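You operate a simulated robot arm through the tools that you are given. There is no shell and no other tool.

Carry out the task below with a simulated robot arm. There is one attempt and no reset: what you move stays moved.

JOB
Level the levelling shelf by its bubble without changing its height.
Fine: free the white lever; take half the error out on the blue knob, the rest on the red one; bubble between the middle marks; lock again.

The check looks at the end state, three seconds after you hand in, the way a careful person would. Anything else that was tipped, shoved, dropped, spilled or broken makes it a failure.

ROBOT AND FRAMES
A 7-joint arm with a two-finger parallel gripper, fixed in place. Base frame: the origin is on the floor under the middle of its stand, x ahead of it, y to its left, z up. Units: mm, rad, N and s.
With the tool pointing down near the work surface it reaches from about 440 to 900 mm from the base axis. Its first joint turns from -0.297 to 2.199 rad. Payload 1.57 kg.
Tool frame: the origin (TCP) lies between the finger pads and is the grasp point; the fingertips stand 30 mm ahead of it; z points along the fingers, y is the line along which they close. The gripper opens to 80 mm. The fingers are 17 mm wide and 12 mm thick; the gripper's body (40 by 82 mm) begins 80 mm behind the TCP.
Orientation is that of the tool frame in the base frame, as a unit quaternion [w, x, y, z]. With the fingers straight down and closing along the base's y, the tool's x points along the base's -x, its y along +y and its z along -z.

CONTROLS
- The arm moves only by the tool send_rows. Its argument "motion" is a list of rows, each a list of 7 numbers: the shift along the tool's x, y, z in mm, then the turn, a rotation vector about the tool's x, y, z in rad, then the closure in counts, from 0 (fully open) to 255 (shut). In form: [[x, y, z, wx, wy, wz, hand], ...]. A call has 1 to 20 rows; each row shifts and turns the commanded pose from where the row before left it, along the tool's axes as they then stand. Rows are played at 5 a second. More than 50 mm and 0.15 rad between two rows, or a gripper value outside its range, and nothing of the call is played. A pose out of reach is approached as far as the arm can. The call stops where the force on the tool passes 40 N (or 10 N more than at its start, if that is more) or the arm is blocked; 0.2 s more then pass. Each finger travels about 45 mm/s and halts on what it meets, pressing with about 26 N; the grip force reading is that of the motor and also rises with nothing between the fingers. The clock runs only during rows and for 0.2 s after the last one: add rows that do not move to give the fingers time. It gives the time, the measured TCP pose, the force on the tool (base axes), the opening and the grip force at its end, in the units of the frame above (readings bear some noise), with the torque about the TCP (base axes, N m) and any sound that the robot's microphone picked up.
- Cameras (640 x 400 px; columns grow to the right, rows downward): "scene" is fixed at [218.4, -646.6, 1775.1]; the picture's right is [0.61, -0.79, 0.00], its down [-0.53, -0.41, -0.74] and it looks along [0.59, 0.45, -0.67] (base axes); focal length 218 px, centre (320, 200). "wrist" rides on the gripper at [72, -7, -122] in the tool frame; the picture's right is [0.09, 1.00, 0.00], its down [-0.84, 0.08, -0.54] and it looks along [-0.54, 0.05, 0.84] (tool axes); focal length 238 px, centre (320, 200).
- capture(camera): a new picture of that camera. It takes no simulated time.
- raise_lower(by): slides the trunk up (or, below 0, down) by that many mm; the arm rides with it, the base frame stays. It gives what a move gives, with no picture.
- probe_pixels(camera, pixels): there is no depth. For up to 12 entries [column, row, z] of the newest picture of that camera ("zoom" is the newest enlarged one), the place [x, y] in the base frame at which the ray of that pixel passes the height z, good to about 2 mm, but the place of the scene camera against the robot may be out by one fixed shift of up to 18 mm in any direction. It takes no simulated time.
- enlarge(camera, box): a new picture of the part [left, top, right, bottom] of that camera's present view, enlarged. It takes no simulated time.
- close_job(): hands the job in; it is judged then, once.

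Open the gripper and draw the arm clear of the work before you hand the job in, unless the task says otherwise.

The tools are called after "Call:" by a JSON object that holds its "fn" and its "kwargs". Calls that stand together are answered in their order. send_rows: Moves the arm, as the interface text tells. Its arguments: {"type":"object","properties":{"motion":{"type":"array"}},"required":["motion"]} The other tools are called the same way: raise_lower (by) moves the trunk up or down; capture (camera) takes a picture; probe_pixels (camera, pixels) gives the place at which the rays of pixels pass given heights; enlarge (camera, box) takes an enlarged picture of a part of a camera's view; close_job () hands the job in.

At the start:

```text
t: 0.0
ee_pos: [501.2, -24.8, 1483.6]
ee_rot: [0.0, 0.0, 1.0, 0.0]
ft_force: [0.3, -0.3, 0.9]
wrist_torque: [0.01, -0.01, -0.02]
width: 80.1
grasp_force: 0.2
trunk travel left (down, up): [-725.0, 65.0]
```

scene: 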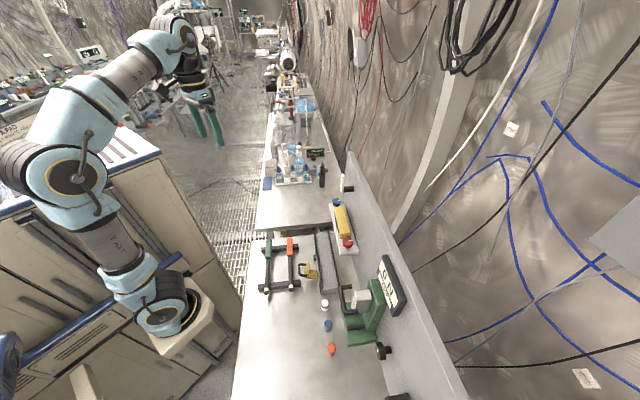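
wrist: 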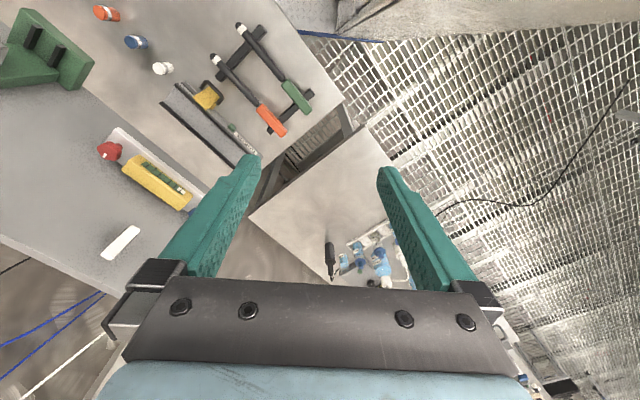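

The scene shows a shelf on the back panel near (345,220) with a yellow body, a red knob at (348,243) and a white lever at (345,183). I'll enlarge that area in both cameras first.

Call:
{"fn": "enlarge", "kwargs": {"camera": "scene", "box": [290, 150, 410, 270]}}

Call:
{"fn": "enlarge", "kwargs": {"camera": "wrist", "box": [80, 90, 260, 270]}}

Call:
{"fn": "enlarge", "kwargs": {"camera": "scene", "box": [230, 220, 450, 400]}}

```text
3.33 times, centred on (350, 210) of scene
```

zoom: 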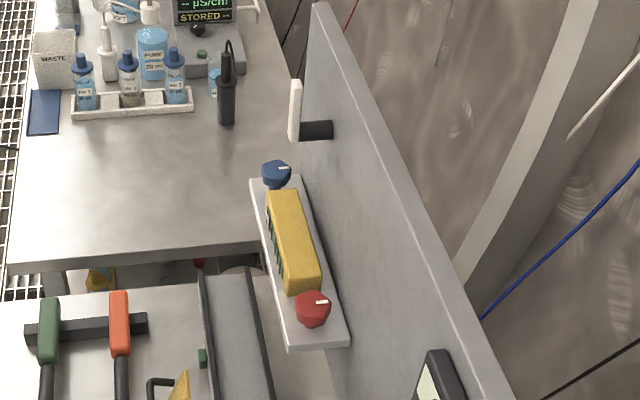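

```text
2.22 times, centred on (170, 180) of wrist
```

zoom: 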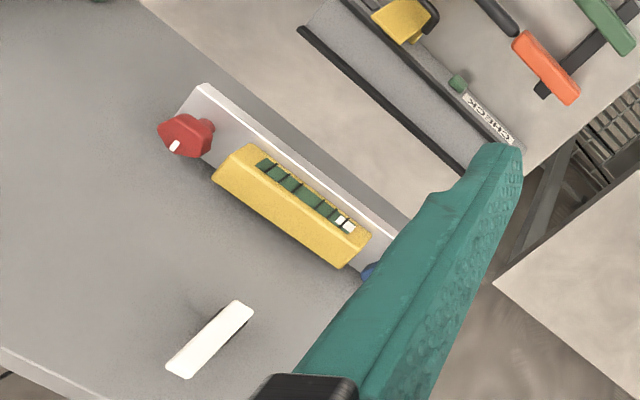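

```text
2.22 times, centred on (340, 310) of scene
```

zoom: 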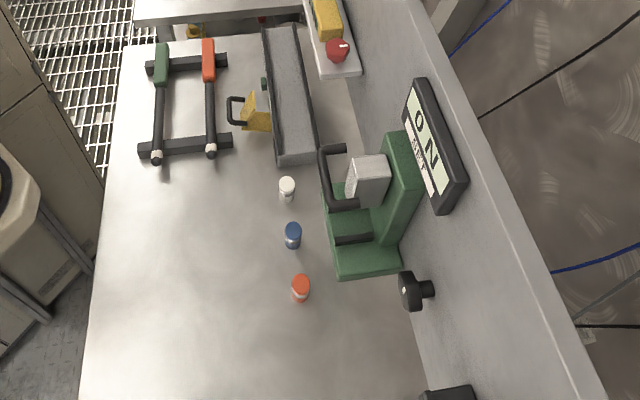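

To place the shelf I'll probe matching features, the red knob and the white lever, at several heights in both cameras.

Call:
{"fn": "probe_pixels", "kwargs": {"camera": "scene", "pixels": [[348.5, 242, 1050], [348.5, 242, 1100], [348.5, 242, 1150], [342, 202, 1050], [342, 202, 1100], [342, 202, 1150], [345, 183, 1050], [345, 183, 1150], [345, 183, 1250], [320, 300, 900], [320, 300, 950], [320, 300, 1000]]}}

Call:
{"fn": "probe_pixels", "kwargs": {"camera": "wrist", "pixels": [[109, 151, 1050], [109, 151, 1100], [109, 151, 1150], [120, 243, 1050], [120, 243, 1150], [120, 243, 1250], [162, 67, 900], [162, 67, 950], [162, 67, 1000], [185, 205, 1050], [185, 205, 1100], [185, 205, 1150]]}}

```text
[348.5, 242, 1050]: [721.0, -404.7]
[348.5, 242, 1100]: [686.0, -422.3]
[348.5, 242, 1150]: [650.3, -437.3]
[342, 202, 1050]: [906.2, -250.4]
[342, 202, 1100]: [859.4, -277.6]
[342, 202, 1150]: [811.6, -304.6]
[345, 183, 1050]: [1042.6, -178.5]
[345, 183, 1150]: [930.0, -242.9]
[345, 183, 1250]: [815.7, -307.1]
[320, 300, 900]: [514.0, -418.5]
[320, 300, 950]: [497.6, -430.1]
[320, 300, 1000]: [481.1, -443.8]
```

```text
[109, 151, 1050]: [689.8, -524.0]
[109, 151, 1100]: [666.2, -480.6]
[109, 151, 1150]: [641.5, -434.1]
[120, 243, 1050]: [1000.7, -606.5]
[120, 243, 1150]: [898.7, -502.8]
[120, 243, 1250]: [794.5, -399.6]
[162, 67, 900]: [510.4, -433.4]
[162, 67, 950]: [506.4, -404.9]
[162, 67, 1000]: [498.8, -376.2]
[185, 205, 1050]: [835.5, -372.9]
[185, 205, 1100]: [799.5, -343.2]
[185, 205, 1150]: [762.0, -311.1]
```

The rays of the red knob agree near z≈1150 at about (645,-435), and those of the lever near z≈1300 at about (748,-345). I'll zoom in tighter on the knobs, vial and lever.

Call:
{"fn": "enlarge", "kwargs": {"camera": "scene", "box": [325, 190, 365, 215]}}

Call:
{"fn": "enlarge", "kwargs": {"camera": "scene", "box": [325, 225, 373, 255]}}

Call:
{"fn": "enlarge", "kwargs": {"camera": "scene", "box": [328, 165, 376, 195]}}

Call:
{"fn": "enlarge", "kwargs": {"camera": "wrist", "box": [95, 120, 207, 190]}}

Call:
{"fn": "enlarge", "kwargs": {"camera": "wrist", "box": [135, 150, 199, 190]}}

Call:
{"fn": "enlarge", "kwargs": {"camera": "wrist", "box": [90, 200, 170, 270]}}

```text
16.00 times, centred on (345, 202) of scene
```

zoom: 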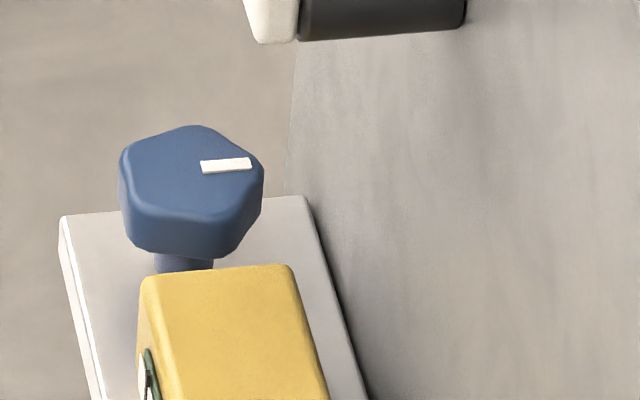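

```text
13.33 times, centred on (349, 240) of scene
```

zoom: 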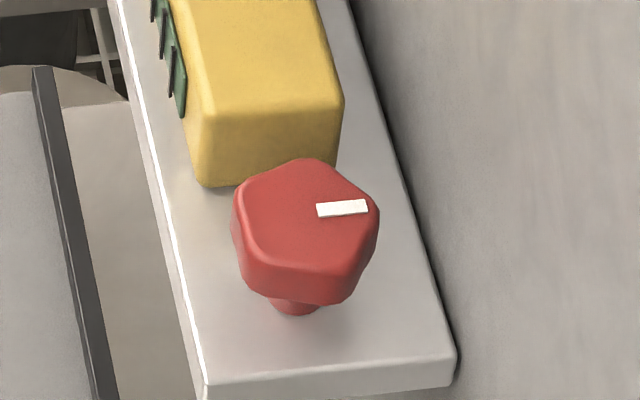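

```text
13.33 times, centred on (352, 180) of scene
```

zoom: 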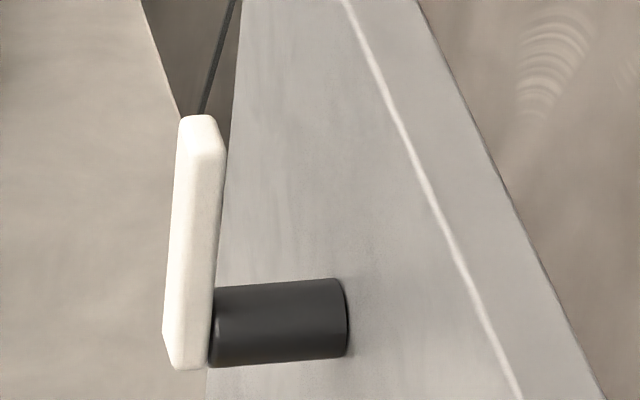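

```text
5.71 times, centred on (151, 155) of wrist
```

zoom: 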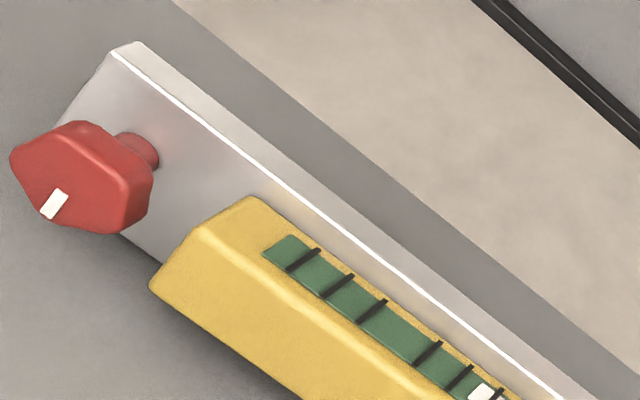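

```text
10.00 times, centred on (167, 170) of wrist
```

zoom: 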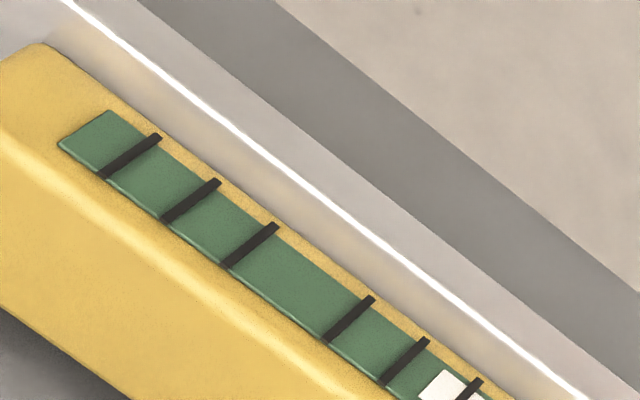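

```text
5.71 times, centred on (130, 235) of wrist
```

zoom: 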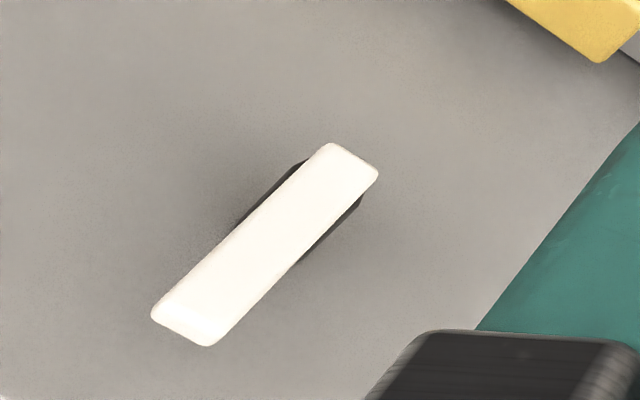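

The shelf is a plate on the back panel. It carries two pentagonal knobs on vertical axes, a vial facing the robot with its bubble at the blue end, and an upright lever pivoting on a post normal to the panel. I'll turn the tool about vertical so the wrist camera faces the panel.

Call:
{"fn": "send_rows", "kwargs": {"motion": [[0, 0, 0, 0, 0, 0.137, 0], [0, 0, 0, 0, 0, 0.137, 0], [0, 0, 0, 0, 0, 0.137, 0], [0, 0, 0, 0, 0, 0.137, 0], [0, 0, 0, 0, 0, 0.137, 0], [0, 0, 0, 0, 0, 0.137, 0], [0, 0, 0, 0, 0, 0, 0]]}}

```text
t: 1.6
ee_pos: [500.1, -25.9, 1481.2]
ee_rot: [0.0, 0.4, 0.917, 0.0]
ft_force: [-0.1, 0.2, 0.7]
wrist_torque: [0.0, 0.03, 0.01]
width: 80.0
grasp_force: 0.0
trunk travel left (down, up): [-725.0, 65.0]
```

The tool now faces the panel (tool y lies along the shelf). I'll move to about 150 mm in front of the vial, well above it, and look.

Call:
{"fn": "send_rows", "kwargs": {"motion": [[-35, -12, 20, 0, 0, 0, 0], [-35, -12, 20, 0, 0, 0, 0], [-35, -12, 20, 0, 0, 0, 0], [-35, -12, 20, 0, 0, 0, 0], [-35, -12, 20, 0, 0, 0, 0], [-35, -9, 20, 0, 0, 0, 0], [0, 0, 0, 0, 0, 0, 0], [0, 0, 0, 0, 0, 0, 0]]}}

Call:
{"fn": "capture", "kwargs": {"camera": "wrist"}}

Call:
{"fn": "capture", "kwargs": {"camera": "scene"}}

```text
t: 3.4
ee_pos: [592.4, -226.1, 1363.2]
ee_rot: [0.0, 0.4, 0.917, 0.0]
ft_force: [0.1, -0.6, -0.1]
wrist_torque: [-0.02, -0.05, -0.02]
width: 80.1
grasp_force: 0.0
trunk travel left (down, up): [-725.0, 65.0]
```

```text
taken
```

wrist: 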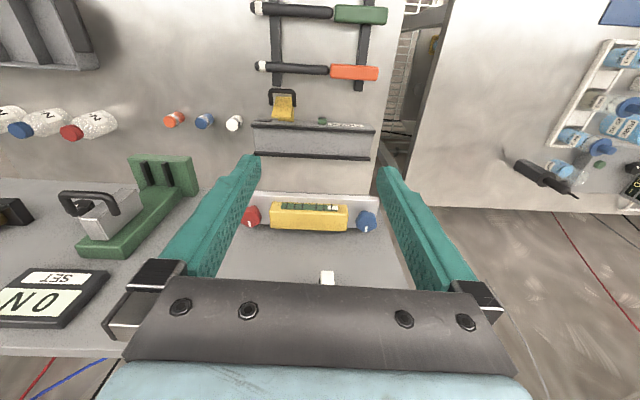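

```text
taken
```

scene: 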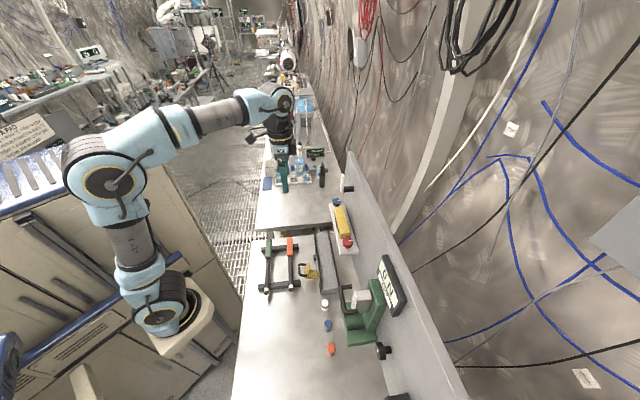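

The shelf is now square in the wrist view: red knob at (251,216), blue knob at (366,221), lever at (327,278). I'll zoom in and probe it.

Call:
{"fn": "enlarge", "kwargs": {"camera": "wrist", "box": [240, 180, 384, 270]}}

Call:
{"fn": "enlarge", "kwargs": {"camera": "wrist", "box": [268, 195, 348, 235]}}

Call:
{"fn": "enlarge", "kwargs": {"camera": "wrist", "box": [236, 185, 300, 240]}}

Call:
{"fn": "enlarge", "kwargs": {"camera": "wrist", "box": [330, 185, 394, 240]}}

```text
4.44 times, centred on (312, 225) of wrist
```

zoom: 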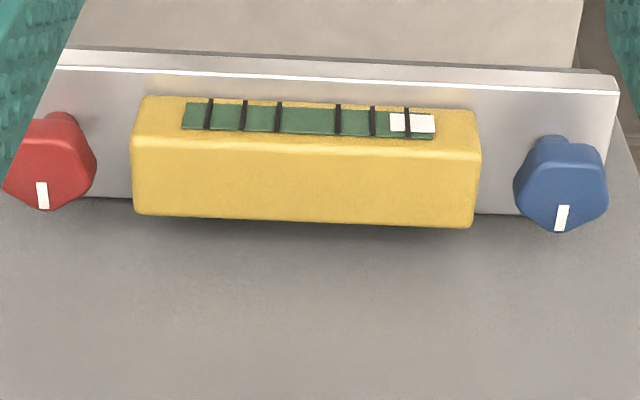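

```text
8.00 times, centred on (308, 215) of wrist
```

zoom: 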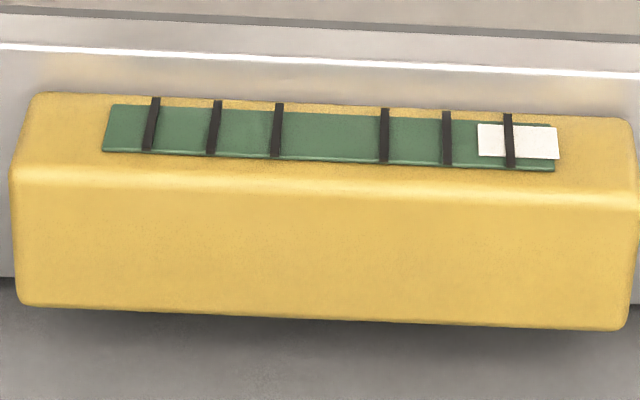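

```text
7.27 times, centred on (268, 212) of wrist
```

zoom: 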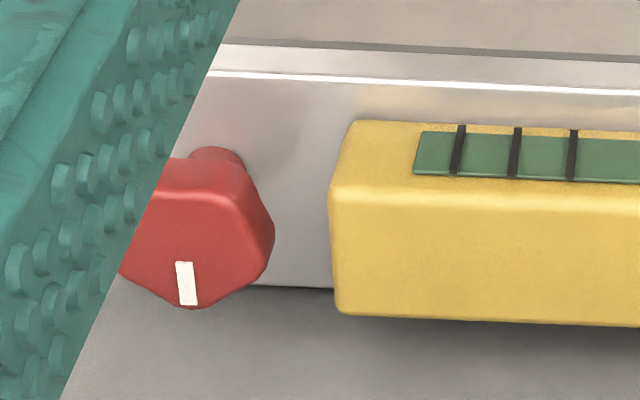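

```text
7.27 times, centred on (362, 212) of wrist
```

zoom: 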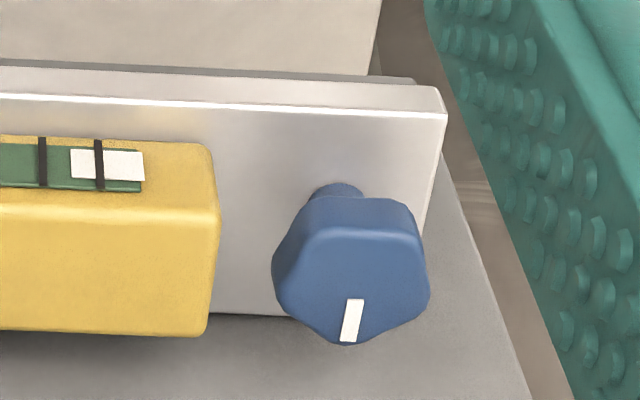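

The vial's bubble sits hard at the blue end (zoom x≈518, centre marks at 277 and 384). To triangulate heights I'll back up 120 mm and view the shelf and lever again.

Call:
{"fn": "send_rows", "kwargs": {"motion": [[0, 0, -30, 0, 0, 0, 0], [0, 0, -30, 0, 0, 0, 0], [0, 0, -30, 0, 0, 0, 0], [0, 0, -30, 0, 0, 0, 0], [0, 0, 0, 0, 0, 0, 0], [0, 0, 0, 0, 0, 0, 0]]}}

Call:
{"fn": "capture", "kwargs": {"camera": "wrist"}}

Call:
{"fn": "enlarge", "kwargs": {"camera": "wrist", "box": [240, 140, 400, 280]}}

Call:
{"fn": "enlarge", "kwargs": {"camera": "wrist", "box": [300, 210, 364, 250]}}

```text
t: 4.8
ee_pos: [592.4, -225.3, 1483.9]
ee_rot: [0.0, 0.4, 0.917, 0.001]
ft_force: [0.7, -0.1, 0.3]
wrist_torque: [0.01, 0.01, -0.01]
width: 80.2
grasp_force: 0.0
trunk travel left (down, up): [-725.0, 65.0]
```

```text
taken
```

wrist: 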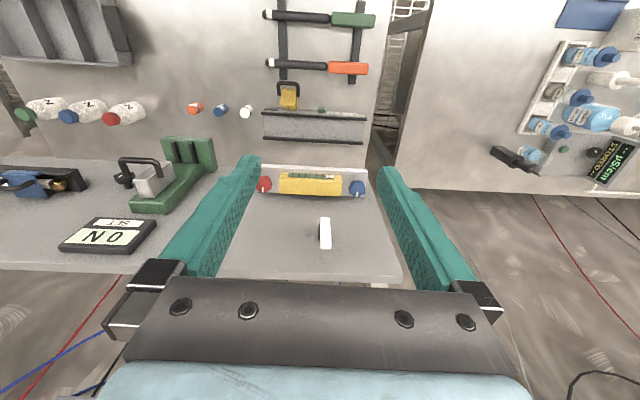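

```text
2.86 times, centred on (320, 210) of wrist
```

zoom: 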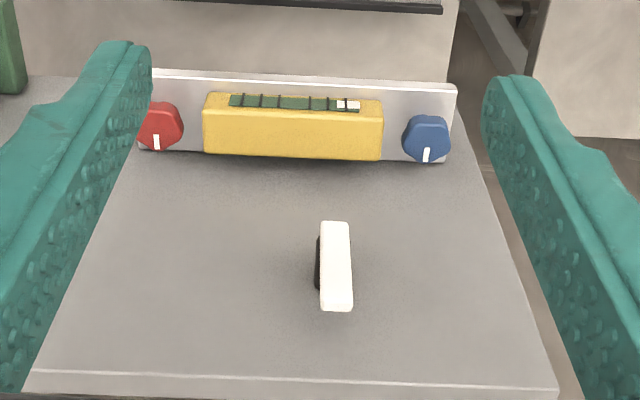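

```text
10.00 times, centred on (332, 230) of wrist
```

zoom: 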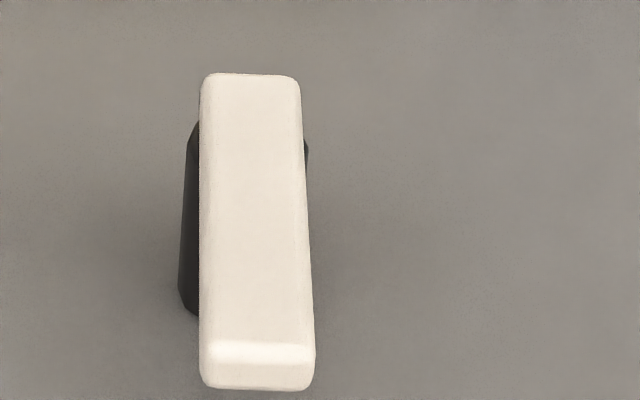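

Triangulation puts both knob tops near z≈1150, with the red knob at u≈173 and the blue at u≈383 along the shelf. I'll take higher zooms from here to measure knob outlines, gaps and the wall clearance.

Call:
{"fn": "enlarge", "kwargs": {"camera": "wrist", "box": [340, 160, 388, 190]}}

Call:
{"fn": "probe_pixels", "kwargs": {"camera": "zoom", "pixels": [[0, 0, 1150], [640, 0, 1150], [0, 400, 1150], [640, 400, 1150], [320, 200, 1150]]}}

Call:
{"fn": "enlarge", "kwargs": {"camera": "wrist", "box": [250, 160, 298, 190]}}

Call:
{"fn": "probe_pixels", "kwargs": {"camera": "zoom", "pixels": [[0, 0, 1150], [640, 0, 1150], [0, 400, 1150], [640, 400, 1150], [320, 200, 1150]]}}

```text
13.33 times, centred on (364, 175) of wrist
```

zoom: 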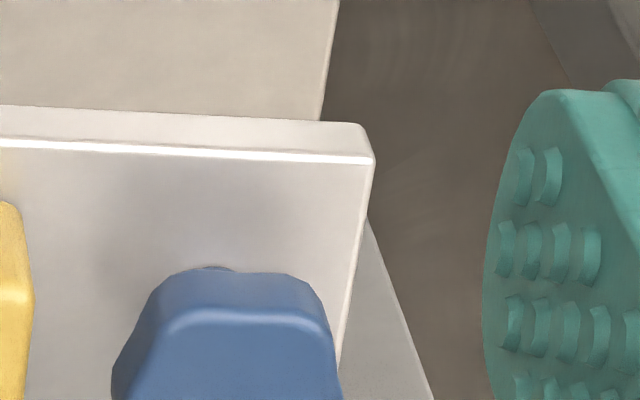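

```text
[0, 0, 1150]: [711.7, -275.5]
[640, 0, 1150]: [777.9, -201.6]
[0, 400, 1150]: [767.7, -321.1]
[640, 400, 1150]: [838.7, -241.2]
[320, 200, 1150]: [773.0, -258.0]
```

```text
13.33 times, centred on (274, 175) of wrist
```

zoom: 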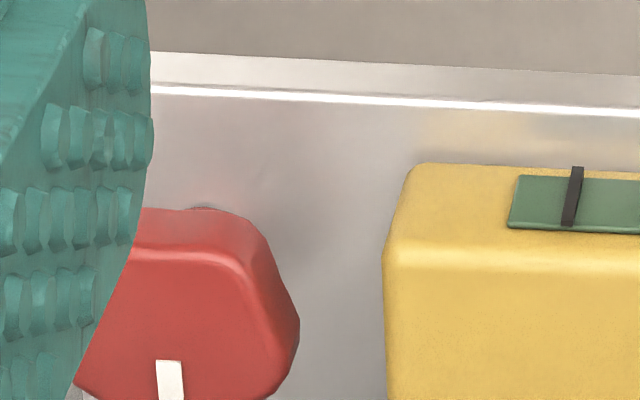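

```text
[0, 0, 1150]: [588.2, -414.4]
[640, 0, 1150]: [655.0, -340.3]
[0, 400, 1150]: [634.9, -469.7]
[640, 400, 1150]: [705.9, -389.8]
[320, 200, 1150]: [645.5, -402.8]
```

I need the full knob outlines, so I'll zoom a little lower on the blue and red knobs and on the wall line.

Call:
{"fn": "enlarge", "kwargs": {"camera": "wrist", "box": [340, 175, 388, 205]}}

Call:
{"fn": "probe_pixels", "kwargs": {"camera": "zoom", "pixels": [[0, 0, 1150], [640, 0, 1150], [0, 400, 1150], [640, 400, 1150], [320, 200, 1150]]}}

Call:
{"fn": "enlarge", "kwargs": {"camera": "wrist", "box": [250, 170, 298, 200]}}

Call:
{"fn": "probe_pixels", "kwargs": {"camera": "zoom", "pixels": [[0, 0, 1150], [640, 0, 1150], [0, 400, 1150], [640, 400, 1150], [320, 200, 1150]]}}

```text
13.33 times, centred on (364, 190) of wrist
```

zoom: 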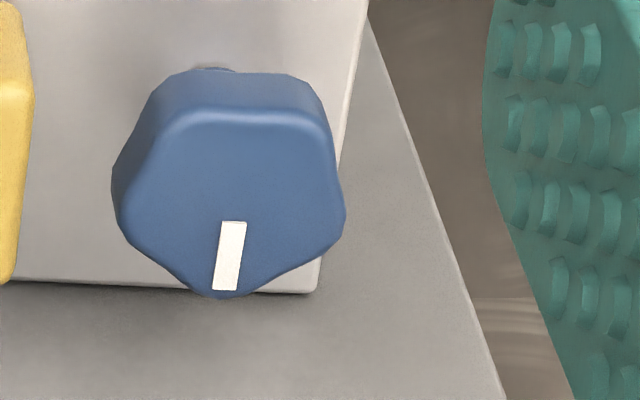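

```text
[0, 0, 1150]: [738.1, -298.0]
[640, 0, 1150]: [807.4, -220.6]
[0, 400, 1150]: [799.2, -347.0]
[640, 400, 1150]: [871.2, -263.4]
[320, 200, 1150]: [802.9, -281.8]
```

```text
13.33 times, centred on (274, 185) of wrist
```

zoom: 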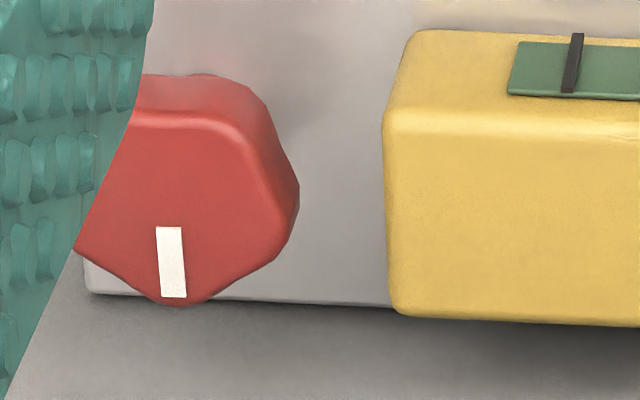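

```text
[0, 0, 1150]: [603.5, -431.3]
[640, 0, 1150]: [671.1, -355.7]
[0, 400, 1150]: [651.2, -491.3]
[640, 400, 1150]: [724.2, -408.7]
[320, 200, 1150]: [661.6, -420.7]
```

The knobs are about 40 mm across, and only about 13–14 mm separates each from the yellow block. I need a level side view to compare heights, so I'll lower the arm in front of the shelf and tilt the tool toward the wall.

Call:
{"fn": "send_rows", "kwargs": {"motion": [[0, 0, 45, 0, 0, 0, 0], [0, 0, 45, 0, 0, 0, 0], [0, 0, 45, 0, 0, 0, 0], [0, 0, 45, 0, 0, 0, 0], [0, 0, 45, 0, 0, 0, 0], [0, 0, 45, 0, 0, 0, 0], [0, 0, 45, 0, 0, 0, 0], [0, 0, 20, 0, 0, 0, 0], [0, 0, 0, 0, 0, 0, 0]]}}

Call:
{"fn": "send_rows", "kwargs": {"motion": [[0, 0, 0, 0, -0.14, 0, 0], [0, 0, 0, 0, -0.14, 0, 0], [0, 0, 0, 0, -0.14, 0, 0], [0, 0, 0, 0, -0.14, 0, 0], [0, 0, 0, 0, -0.14, 0, 0], [0, 0, 0, 0, -0.14, 0, 0], [0, 0, 0, 0, -0.14, 0, 0], [0, 0, 0, 0, 0, 0, 0]]}}

Call:
{"fn": "capture", "kwargs": {"camera": "wrist"}}

Call:
{"fn": "capture", "kwargs": {"camera": "scene"}}

```text
t: 6.8
ee_pos: [593.1, -225.9, 1144.2]
ee_rot: [0.0, 0.399, 0.917, 0.0]
ft_force: [0.0, 0.4, 0.4]
wrist_torque: [-0.01, 0.02, 0.0]
width: 80.1
grasp_force: 0.1
trunk travel left (down, up): [-725.0, 65.0]
```

```text
t: 8.6
ee_pos: [593.4, -225.0, 1145.7]
ee_rot: [0.432, 0.352, 0.809, -0.188]
ft_force: [-0.6, 0.7, -0.6]
wrist_torque: [0.01, -0.01, -0.01]
width: 80.0
grasp_force: 0.0
trunk travel left (down, up): [-725.0, 65.0]
```

```text
taken
```

wrist: 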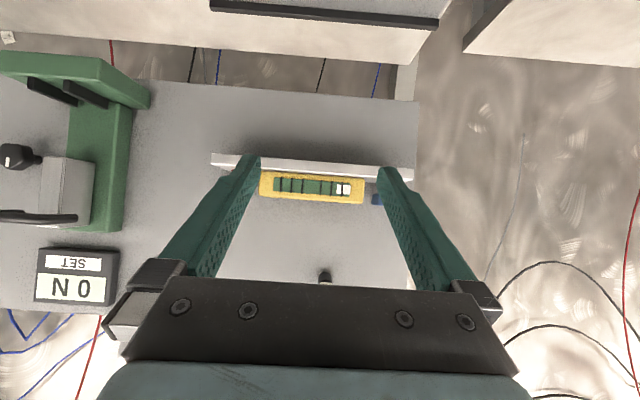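

```text
taken
```

scene: 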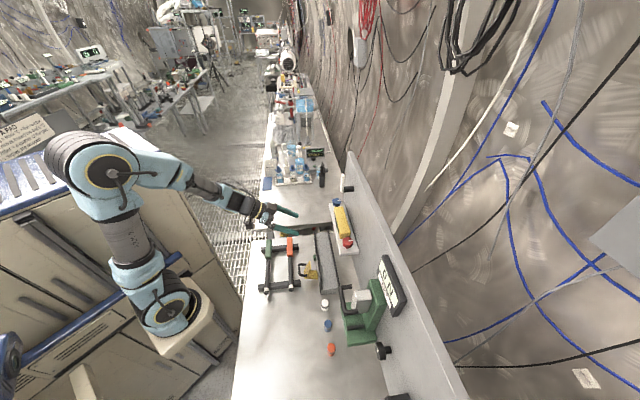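

The view is level now: block at (312,186), red knob hidden behind the left finger, blue at (377,198). I'll zoom in to compare the knob and block heights.

Call:
{"fn": "enlarge", "kwargs": {"camera": "wrist", "box": [336, 160, 416, 220]}}

Call:
{"fn": "enlarge", "kwargs": {"camera": "wrist", "box": [256, 160, 368, 220]}}

Call:
{"fn": "enlarge", "kwargs": {"camera": "wrist", "box": [205, 145, 285, 205]}}

```text
6.67 times, centred on (376, 190) of wrist
```

zoom: 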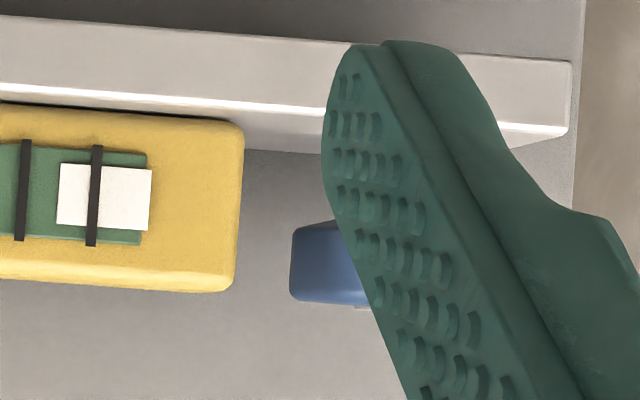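

```text
5.71 times, centred on (312, 190) of wrist
```

zoom: 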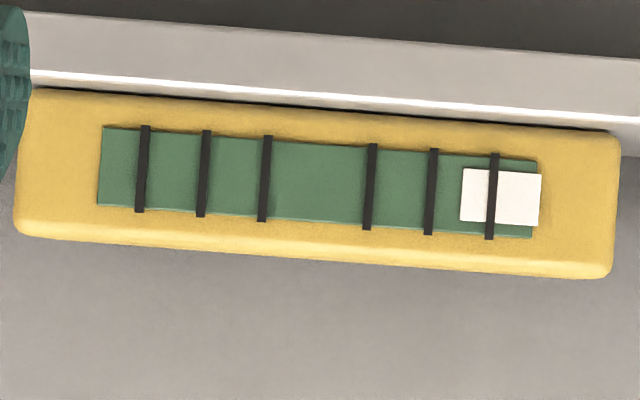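

```text
6.67 times, centred on (245, 175) of wrist
```

zoom: 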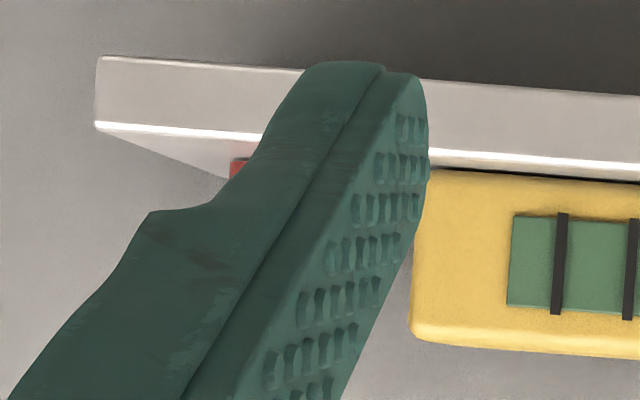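

Head top and block top are at nearly equal height (z≈1149), and the head is about 16 mm thick over a clear stem. The fingers therefore have to go beside the head. Next I'll raise the tilted camera to see the lever face on.

Call:
{"fn": "send_rows", "kwargs": {"motion": [[-31, 0, -21, 0, 0, 0, 0], [-31, 0, -21, 0, 0, 0, 0], [-31, 0, -21, 0, 0, 0, 0], [-31, 0, -21, 0, 0, 0, 0], [0, 0, 0, 0, 0, 0, 0], [0, 0, 0, 0, 0, 0, 0]]}}

Call:
{"fn": "capture", "kwargs": {"camera": "wrist"}}

Call:
{"fn": "enlarge", "kwargs": {"camera": "wrist", "box": [280, 150, 376, 240]}}

```text
t: 10.0
ee_pos: [592.3, -224.9, 1298.1]
ee_rot: [0.431, 0.352, 0.809, -0.187]
ft_force: [-0.8, -0.1, 0.2]
wrist_torque: [-0.05, 0.01, -0.01]
width: 80.0
grasp_force: 0.1
trunk travel left (down, up): [-725.0, 65.0]
```

```text
taken
```

wrist: 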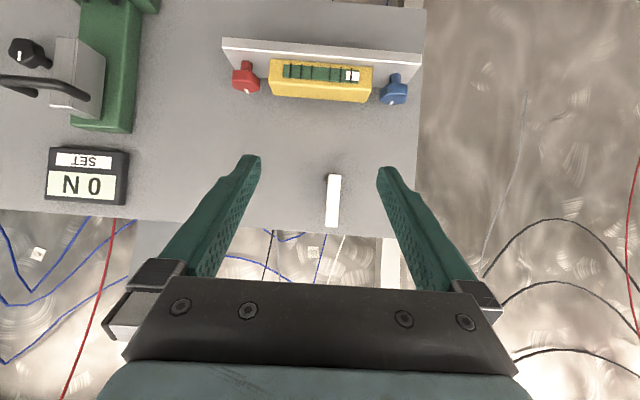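

```text
4.44 times, centred on (328, 195) of wrist
```

zoom: 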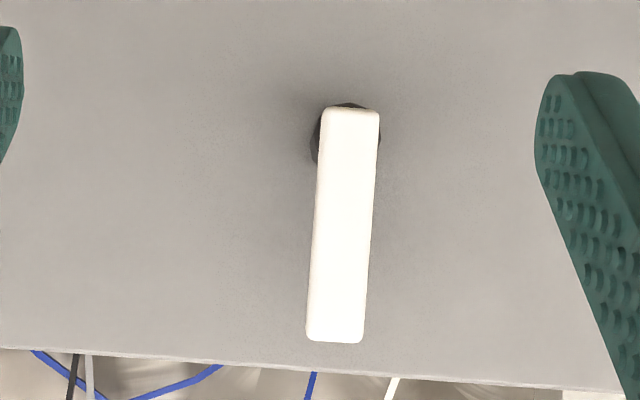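

The lever spans z≈1263–1336 at u≈307.5, with its front near n≈751 and its pivot at the lower end (z≈1273). I'll close the fingers and bring them beside the lever on the blue side, leaving a few mm of gap.

Call:
{"fn": "send_rows", "kwargs": {"motion": [[0, 28, 0, 0, 0, 0, 255], [0, 29, 0, 0, 0, 0, 255], [0, 0, 0, 0, 0, 0, 255], [0, 0, 0, 0, 0, 0, 255], [-23.5, 0, 26.4, 0, 0, 0, 255], [-23.5, 0, 26.4, 0, 0, 0, 255], [-23.5, 0, 26.4, 0, 0, 0, 255], [-23.5, 0, 26.4, 0, 0, 0, 255], [0, 0, 0, 0, 0, 0, 255], [0, 0, 0, 0, 0, 0, 255]]}}

Call:
{"fn": "capture", "kwargs": {"camera": "wrist"}}

Call:
{"fn": "enlarge", "kwargs": {"camera": "scene", "box": [300, 150, 396, 210]}}

```text
t: 12.2
ee_pos: [731.1, -291.0, 1317.1]
ee_rot: [0.431, 0.353, 0.809, -0.187]
ft_force: [-0.2, 0.2, -0.3]
wrist_torque: [-0.01, 0.05, -0.02]
width: 0.1
grasp_force: 21.6
trunk travel left (down, up): [-725.0, 65.0]
```

```text
taken
```

wrist: 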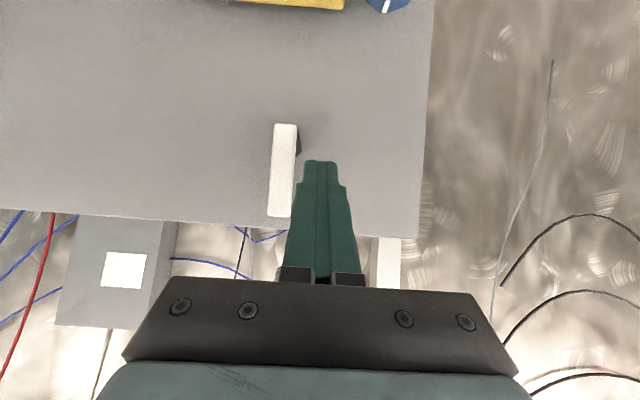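

```text
6.67 times, centred on (348, 180) of scene
```

zoom: 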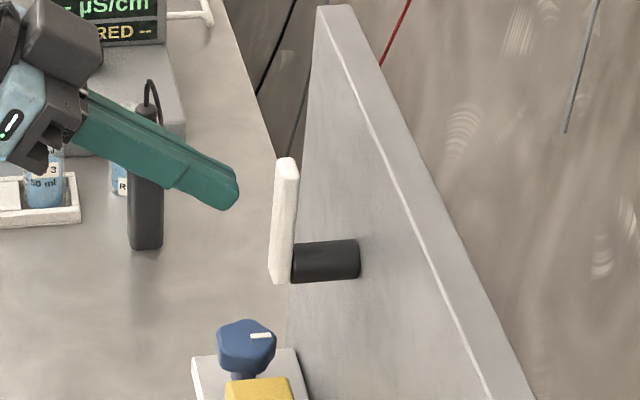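

The fingertips are about 15 mm short of the lever's plane (TCP u≈338, n≈711). I'll advance 32 mm toward the wall alongside the lever and check from the scene camera.

Call:
{"fn": "send_rows", "kwargs": {"motion": [[-11, 0, 11.9, 0, 0, 0, 255], [-11, 0, 11.9, 0, 0, 0, 255], [0, 0, 0, 0, 0, 0, 255], [0, 0, 0, 0, 0, 0, 255]]}}

Call:
{"fn": "capture", "kwargs": {"camera": "wrist"}}

Call:
{"fn": "enlarge", "kwargs": {"camera": "scene", "box": [320, 160, 384, 200]}}

```text
t: 13.2
ee_pos: [751.1, -313.6, 1321.8]
ee_rot: [0.431, 0.354, 0.809, -0.189]
ft_force: [0.7, 0.2, -0.3]
wrist_torque: [0.0, 0.01, -0.02]
width: 0.0
grasp_force: 21.0
trunk travel left (down, up): [-725.0, 65.0]
```

```text
taken
```

wrist: 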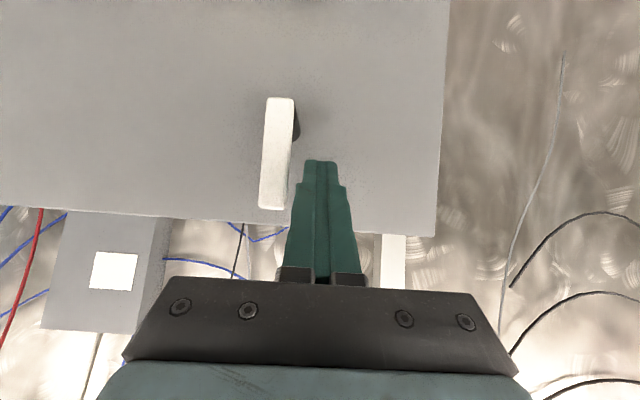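

```text
10.00 times, centred on (352, 180) of scene
```

zoom: 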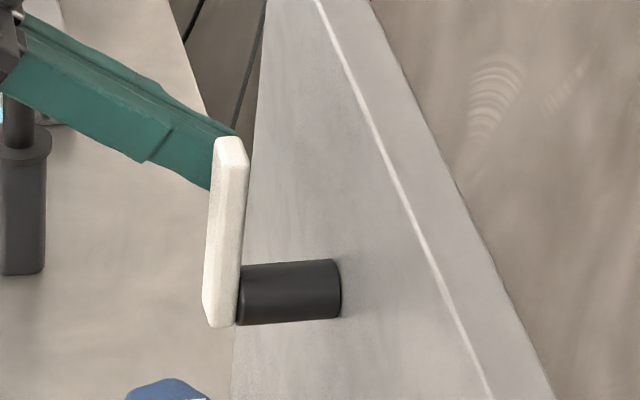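

The fingers are beside the lever's upper half on the blue side. I'll push gently toward the red side in small steps and watch the force.

Call:
{"fn": "send_rows", "kwargs": {"motion": [[0, -5, 0, 0, 0, 0, 255], [0, -5, 0, 0, 0, 0, 255], [0, -4, 0, 0, 0, 0, 255], [0, -4, 0, 0, 0, 0, 255], [0, -4, 0, 0, 0, 0, 255], [0, 0, 0, 0, 0, 0, 255]]}}

Call:
{"fn": "enlarge", "kwargs": {"camera": "scene", "box": [320, 160, 384, 200]}}

Call:
{"fn": "capture", "kwargs": {"camera": "wrist"}}

```text
t: 14.6
ee_pos: [735.0, -328.0, 1321.2]
ee_rot: [0.431, 0.352, 0.809, -0.187]
ft_force: [0.6, 0.3, 0.1]
wrist_torque: [0.0, -0.02, 0.01]
width: 0.0
grasp_force: 21.2
trunk travel left (down, up): [-725.0, 65.0]
```

```text
10.00 times, centred on (352, 180) of scene
```

zoom: 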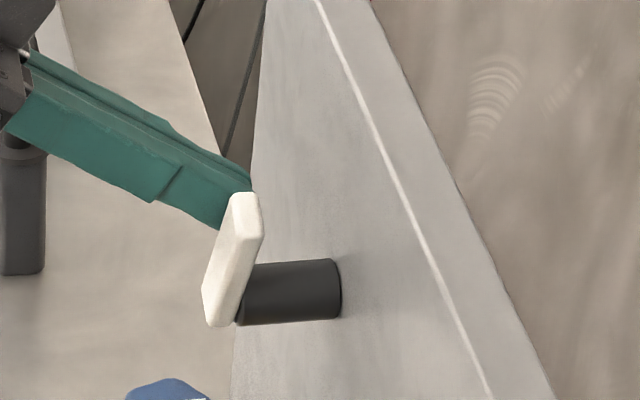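

```text
taken
```

wrist: 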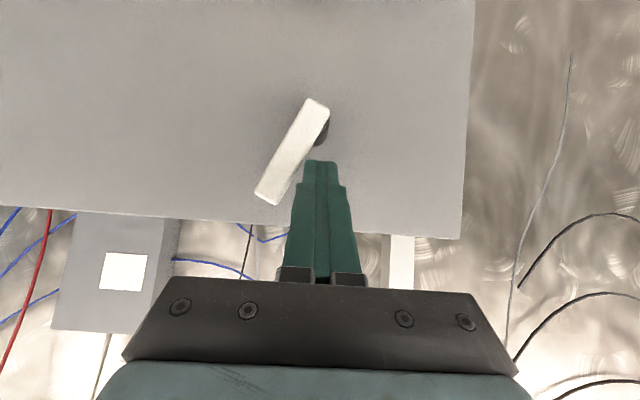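

The lever swings freely toward the red side (now about 30°, force under 1 N). I'll continue along the arc.

Call:
{"fn": "send_rows", "kwargs": {"motion": [[-1.7, -8, -1.1, 0, 0, 0, 255], [-0.8, -9, -0.6, 0, 0, 0, 255], [0.8, -8, 0.6, 0, 0, 0, 255], [0.8, -6, 0.6, 0, 0, 0, 255], [0, 0, 0, 0, 0, 0, 255]]}}

Call:
{"fn": "capture", "kwargs": {"camera": "wrist"}}

Call:
{"fn": "enlarge", "kwargs": {"camera": "scene", "box": [320, 160, 384, 200]}}

```text
t: 15.8
ee_pos: [711.9, -349.4, 1322.9]
ee_rot: [0.431, 0.353, 0.809, -0.188]
ft_force: [0.5, 0.4, 0.3]
wrist_torque: [0.0, 0.0, -0.03]
width: 0.0
grasp_force: 21.6
trunk travel left (down, up): [-725.0, 65.0]
```

```text
taken
```

wrist: 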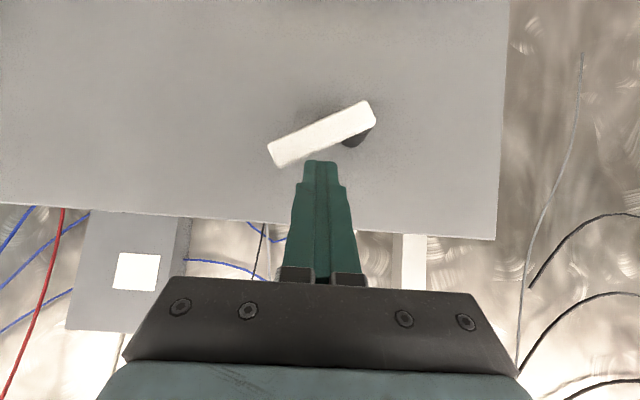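

```text
10.00 times, centred on (352, 180) of scene
```

zoom: 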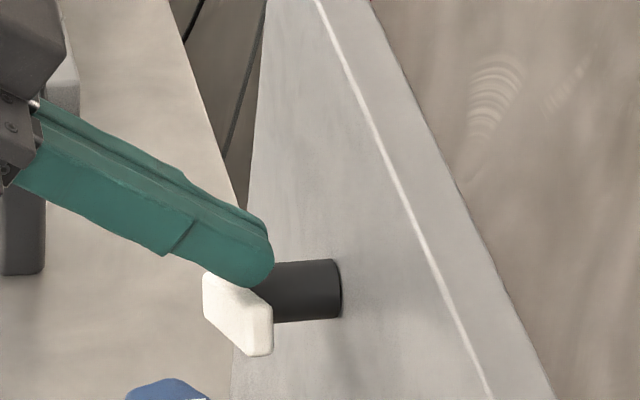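

The lever is at about 60°. I'll bring it the rest of the way to horizontal, pushing down and left, and stop if it meets resistance.

Call:
{"fn": "send_rows", "kwargs": {"motion": [[5, -6, 3.4, 0, 0, 0, 255], [5, -6, 3.4, 0, 0, 0, 255], [5, -5, 3.4, 0, 0, 0, 255], [2.5, 0, 1.7, 0, 0, 0, 255], [0, 0, 0, 0, 0, 0, 255]]}}

Call:
{"fn": "capture", "kwargs": {"camera": "wrist"}}

Call:
{"fn": "enlarge", "kwargs": {"camera": "scene", "box": [320, 160, 384, 200]}}

```text
t: 17.0
ee_pos: [699.5, -359.6, 1303.5]
ee_rot: [0.432, 0.353, 0.808, -0.188]
ft_force: [-0.1, -0.8, 3.7]
wrist_torque: [-0.03, -0.06, 0.06]
width: 0.2
grasp_force: 21.5
trunk travel left (down, up): [-725.0, 65.0]
```

```text
taken
```

wrist: 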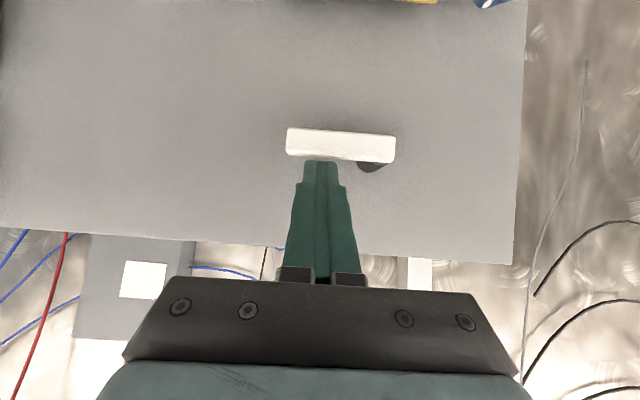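

```text
10.00 times, centred on (352, 180) of scene
```

zoom: 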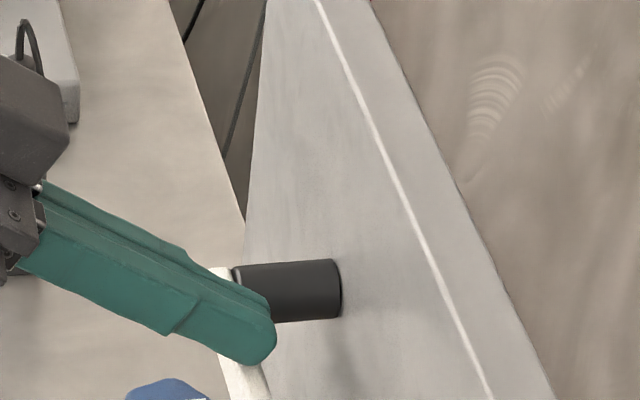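

The lever looks horizontal in the wrist view and 3.7 N upward has appeared, which suggests a stop. I'll press 2 mm more to confirm.

Call:
{"fn": "send_rows", "kwargs": {"motion": [[0.8, 0, 0.55, 0, 0, 0, 255], [0.8, 0, 0.55, 0, 0, 0, 255], [0, 0, 0, 0, 0, 0, 255]]}}

Call:
{"fn": "enlarge", "kwargs": {"camera": "wrist", "box": [260, 90, 420, 190]}}

```text
t: 17.8
ee_pos: [700.5, -360.2, 1302.1]
ee_rot: [0.434, 0.353, 0.808, -0.188]
ft_force: [-2.7, -0.5, 21.1]
wrist_torque: [-0.29, -0.25, -0.29]
width: 0.1
grasp_force: 21.3
trunk travel left (down, up): [-725.0, 65.0]
```

```text
4.00 times, centred on (340, 140) of wrist
```

zoom: 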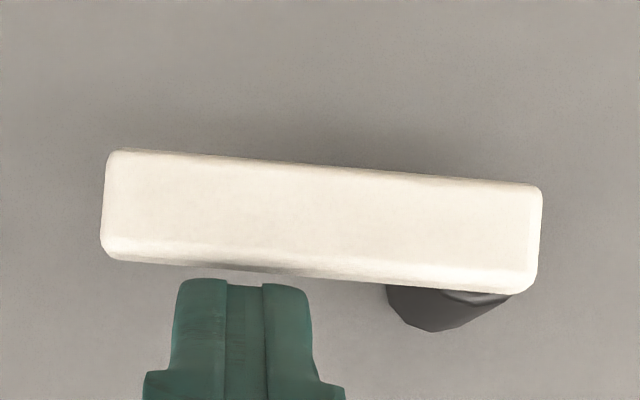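

The force jumped to 21 N, so the lever is at its hard stop, horizontal and free. I'll lift off, back away with the fingers opening, and check the bubble.

Call:
{"fn": "send_rows", "kwargs": {"motion": [[-8.3, 0, -5.6, 0, 0, 0, 255], [26, 0, -38.7, 0, 0, 0, 255], [26, 0, -38.7, 0, 0, 0, 255], [26, 0, -38.7, 0, 0, 0, 120], [0, 0, 0, 0, 0, 0, 120], [0, 0, 0, 0, 0, 0, 120]]}}

Call:
{"fn": "capture", "kwargs": {"camera": "wrist"}}

Call:
{"fn": "enlarge", "kwargs": {"camera": "wrist", "box": [230, 20, 430, 145]}}

Call:
{"fn": "enlarge", "kwargs": {"camera": "wrist", "box": [275, 45, 387, 115]}}

```text
t: 19.2
ee_pos: [604.9, -257.1, 1310.7]
ee_rot: [0.431, 0.352, 0.809, -0.188]
ft_force: [0.3, 0.1, -0.8]
wrist_torque: [0.02, 0.0, -0.02]
width: 42.3
grasp_force: 0.1
trunk travel left (down, up): [-725.0, 65.0]
```

```text
taken
```

wrist: 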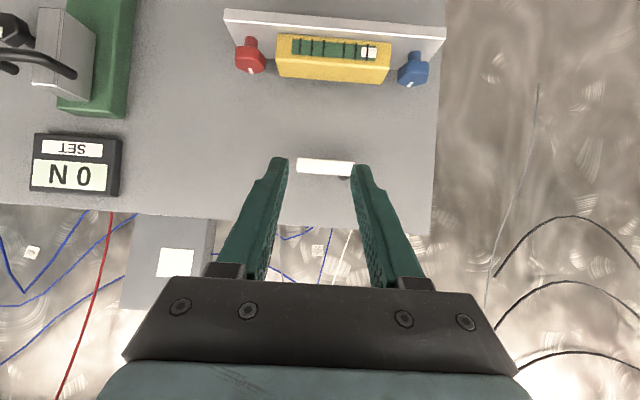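

```text
3.20 times, centred on (330, 82) of wrist
```

zoom: 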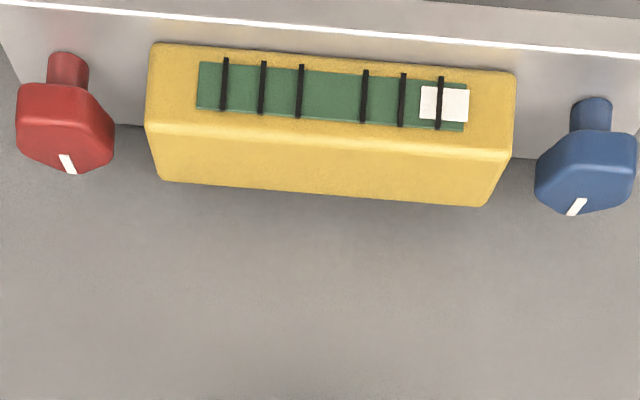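

```text
5.71 times, centred on (331, 80) of wrist
```

zoom: 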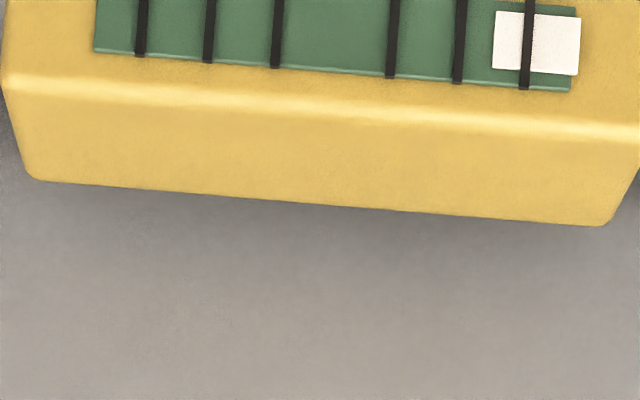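

Lever is parked horizontal and the bubble is unchanged at the blue end. I'll zoom in on both knobs for precise axis positions.

Call:
{"fn": "enlarge", "kwargs": {"camera": "wrist", "box": [385, 40, 449, 95]}}

Call:
{"fn": "probe_pixels", "kwargs": {"camera": "zoom", "pixels": [[0, 0, 1149], [640, 0, 1149], [0, 400, 1149], [640, 400, 1149], [320, 200, 1149], [320, 300, 1149]]}}

Call:
{"fn": "enlarge", "kwargs": {"camera": "wrist", "box": [220, 30, 284, 85]}}

Call:
{"fn": "probe_pixels", "kwargs": {"camera": "zoom", "pixels": [[0, 0, 1149], [640, 0, 1149], [0, 400, 1149], [640, 400, 1149], [320, 200, 1149], [320, 300, 1149]]}}

```text
7.27 times, centred on (417, 68) of wrist
```

zoom: 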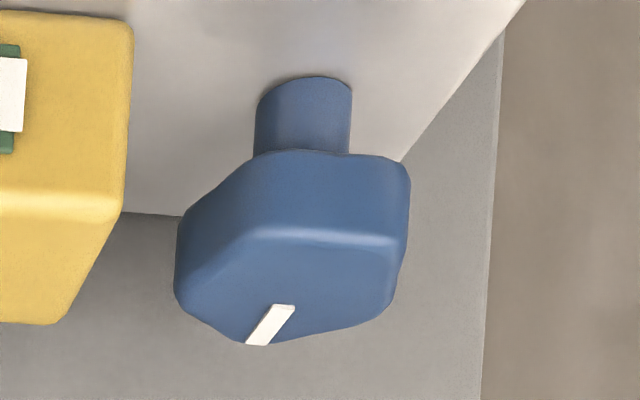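

```text
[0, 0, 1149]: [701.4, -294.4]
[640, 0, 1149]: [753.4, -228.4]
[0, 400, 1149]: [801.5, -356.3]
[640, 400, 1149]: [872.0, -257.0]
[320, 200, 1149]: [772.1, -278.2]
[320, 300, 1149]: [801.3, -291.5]
```

```text
7.27 times, centred on (252, 58) of wrist
```

zoom: 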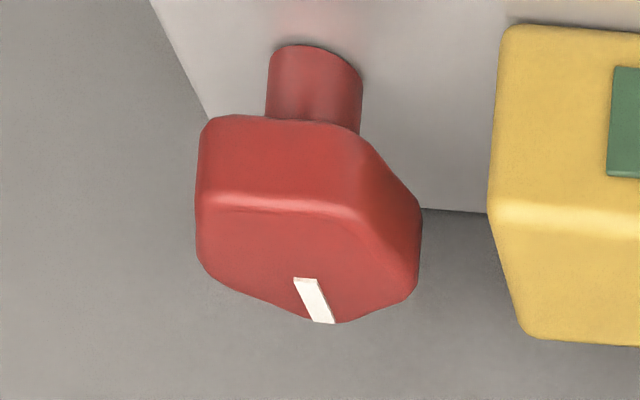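

```text
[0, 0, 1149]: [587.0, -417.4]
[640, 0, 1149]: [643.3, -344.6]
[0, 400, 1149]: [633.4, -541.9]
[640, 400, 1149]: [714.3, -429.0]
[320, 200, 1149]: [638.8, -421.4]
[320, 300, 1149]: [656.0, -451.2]
```

Both views agree: blue axis ≈ (793,-293), red axis ≈ (646,-440), panel exactly at 45°, and about 35 mm from knob axis to block end. I'll set the tool to a slight tilt (0.35 rad) with the closing line 18° off the shelf, so a flat faces the block side.

Call:
{"fn": "send_rows", "kwargs": {"motion": [[0, 0, 0, 0, 0.1258, 0, 120], [0, 0, 0, 0, 0.1258, 0, 120], [0, 0, 0, 0, 0.1258, 0, 120], [0, 0, 0, 0, 0.1258, 0, 120], [0, 0, 0, 0, 0.1258, 0, 120], [0, 0, 0, 0.0475, 0, 0.13, 120], [0, 0, 0, 0.0475, 0, 0.13, 120], [0, 0, 0, 0, 0, 0, 120], [0, 0, 0, 0, 0, 0, 120]]}}

```text
t: 21.2
ee_pos: [604.9, -258.8, 1309.3]
ee_rot: [0.148, 0.515, 0.84, -0.091]
ft_force: [-0.1, -0.2, -0.7]
wrist_torque: [0.02, -0.02, 0.0]
width: 42.4
grasp_force: 0.2
trunk travel left (down, up): [-725.0, 65.0]
```

Orientation is right (closing axis at 27°, tilt 0.35). I'll move first along the shelf, then in over the blue knob, stopping about 80 mm above the grasp height.

Call:
{"fn": "send_rows", "kwargs": {"motion": [[0, 38.7, 0, 0, 0, 0, 120], [0, 38.7, 0, 0, 0, 0, 120], [0, 38.7, 0, 0, 0, 0, 120], [0, 38.6, 0, 0, 0, 0, 120], [-19.5, 0, 28.2, 0, 0, 0, 120], [-19.5, 0, 28.2, 0, 0, 0, 120], [-19.5, 0, 28.2, 0, 0, 0, 120], [-19.6, 0, 28.3, 0, 0, 0, 120], [0, 0, 0, 0, 0, 0, 120], [0, 0, 0, 0, 0, 0, 120]]}}

Call:
{"fn": "capture", "kwargs": {"camera": "wrist"}}

Call:
{"fn": "enlarge", "kwargs": {"camera": "scene", "box": [300, 160, 396, 250]}}

```text
t: 23.4
ee_pos: [794.3, -289.3, 1230.1]
ee_rot: [0.148, 0.515, 0.839, -0.091]
ft_force: [0.5, 0.1, -0.3]
wrist_torque: [-0.02, 0.01, 0.05]
width: 42.1
grasp_force: 0.1
trunk travel left (down, up): [-725.0, 65.0]
```

```text
taken
```

wrist: 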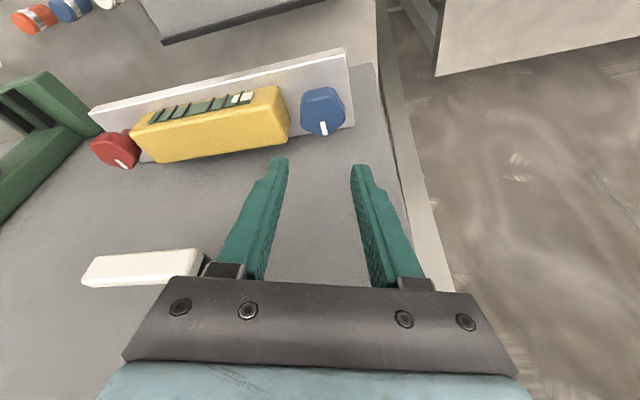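

```text
4.44 times, centred on (348, 205) of scene
```

zoom: 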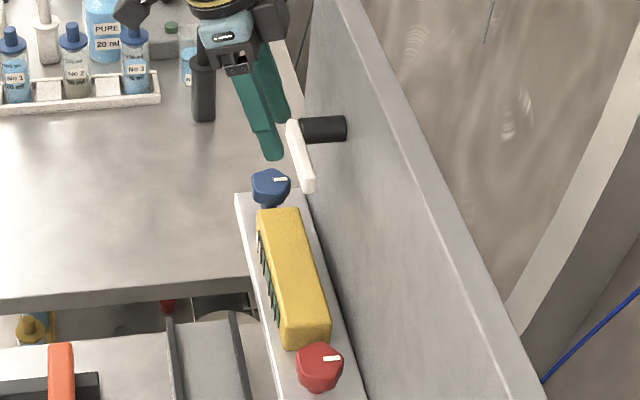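

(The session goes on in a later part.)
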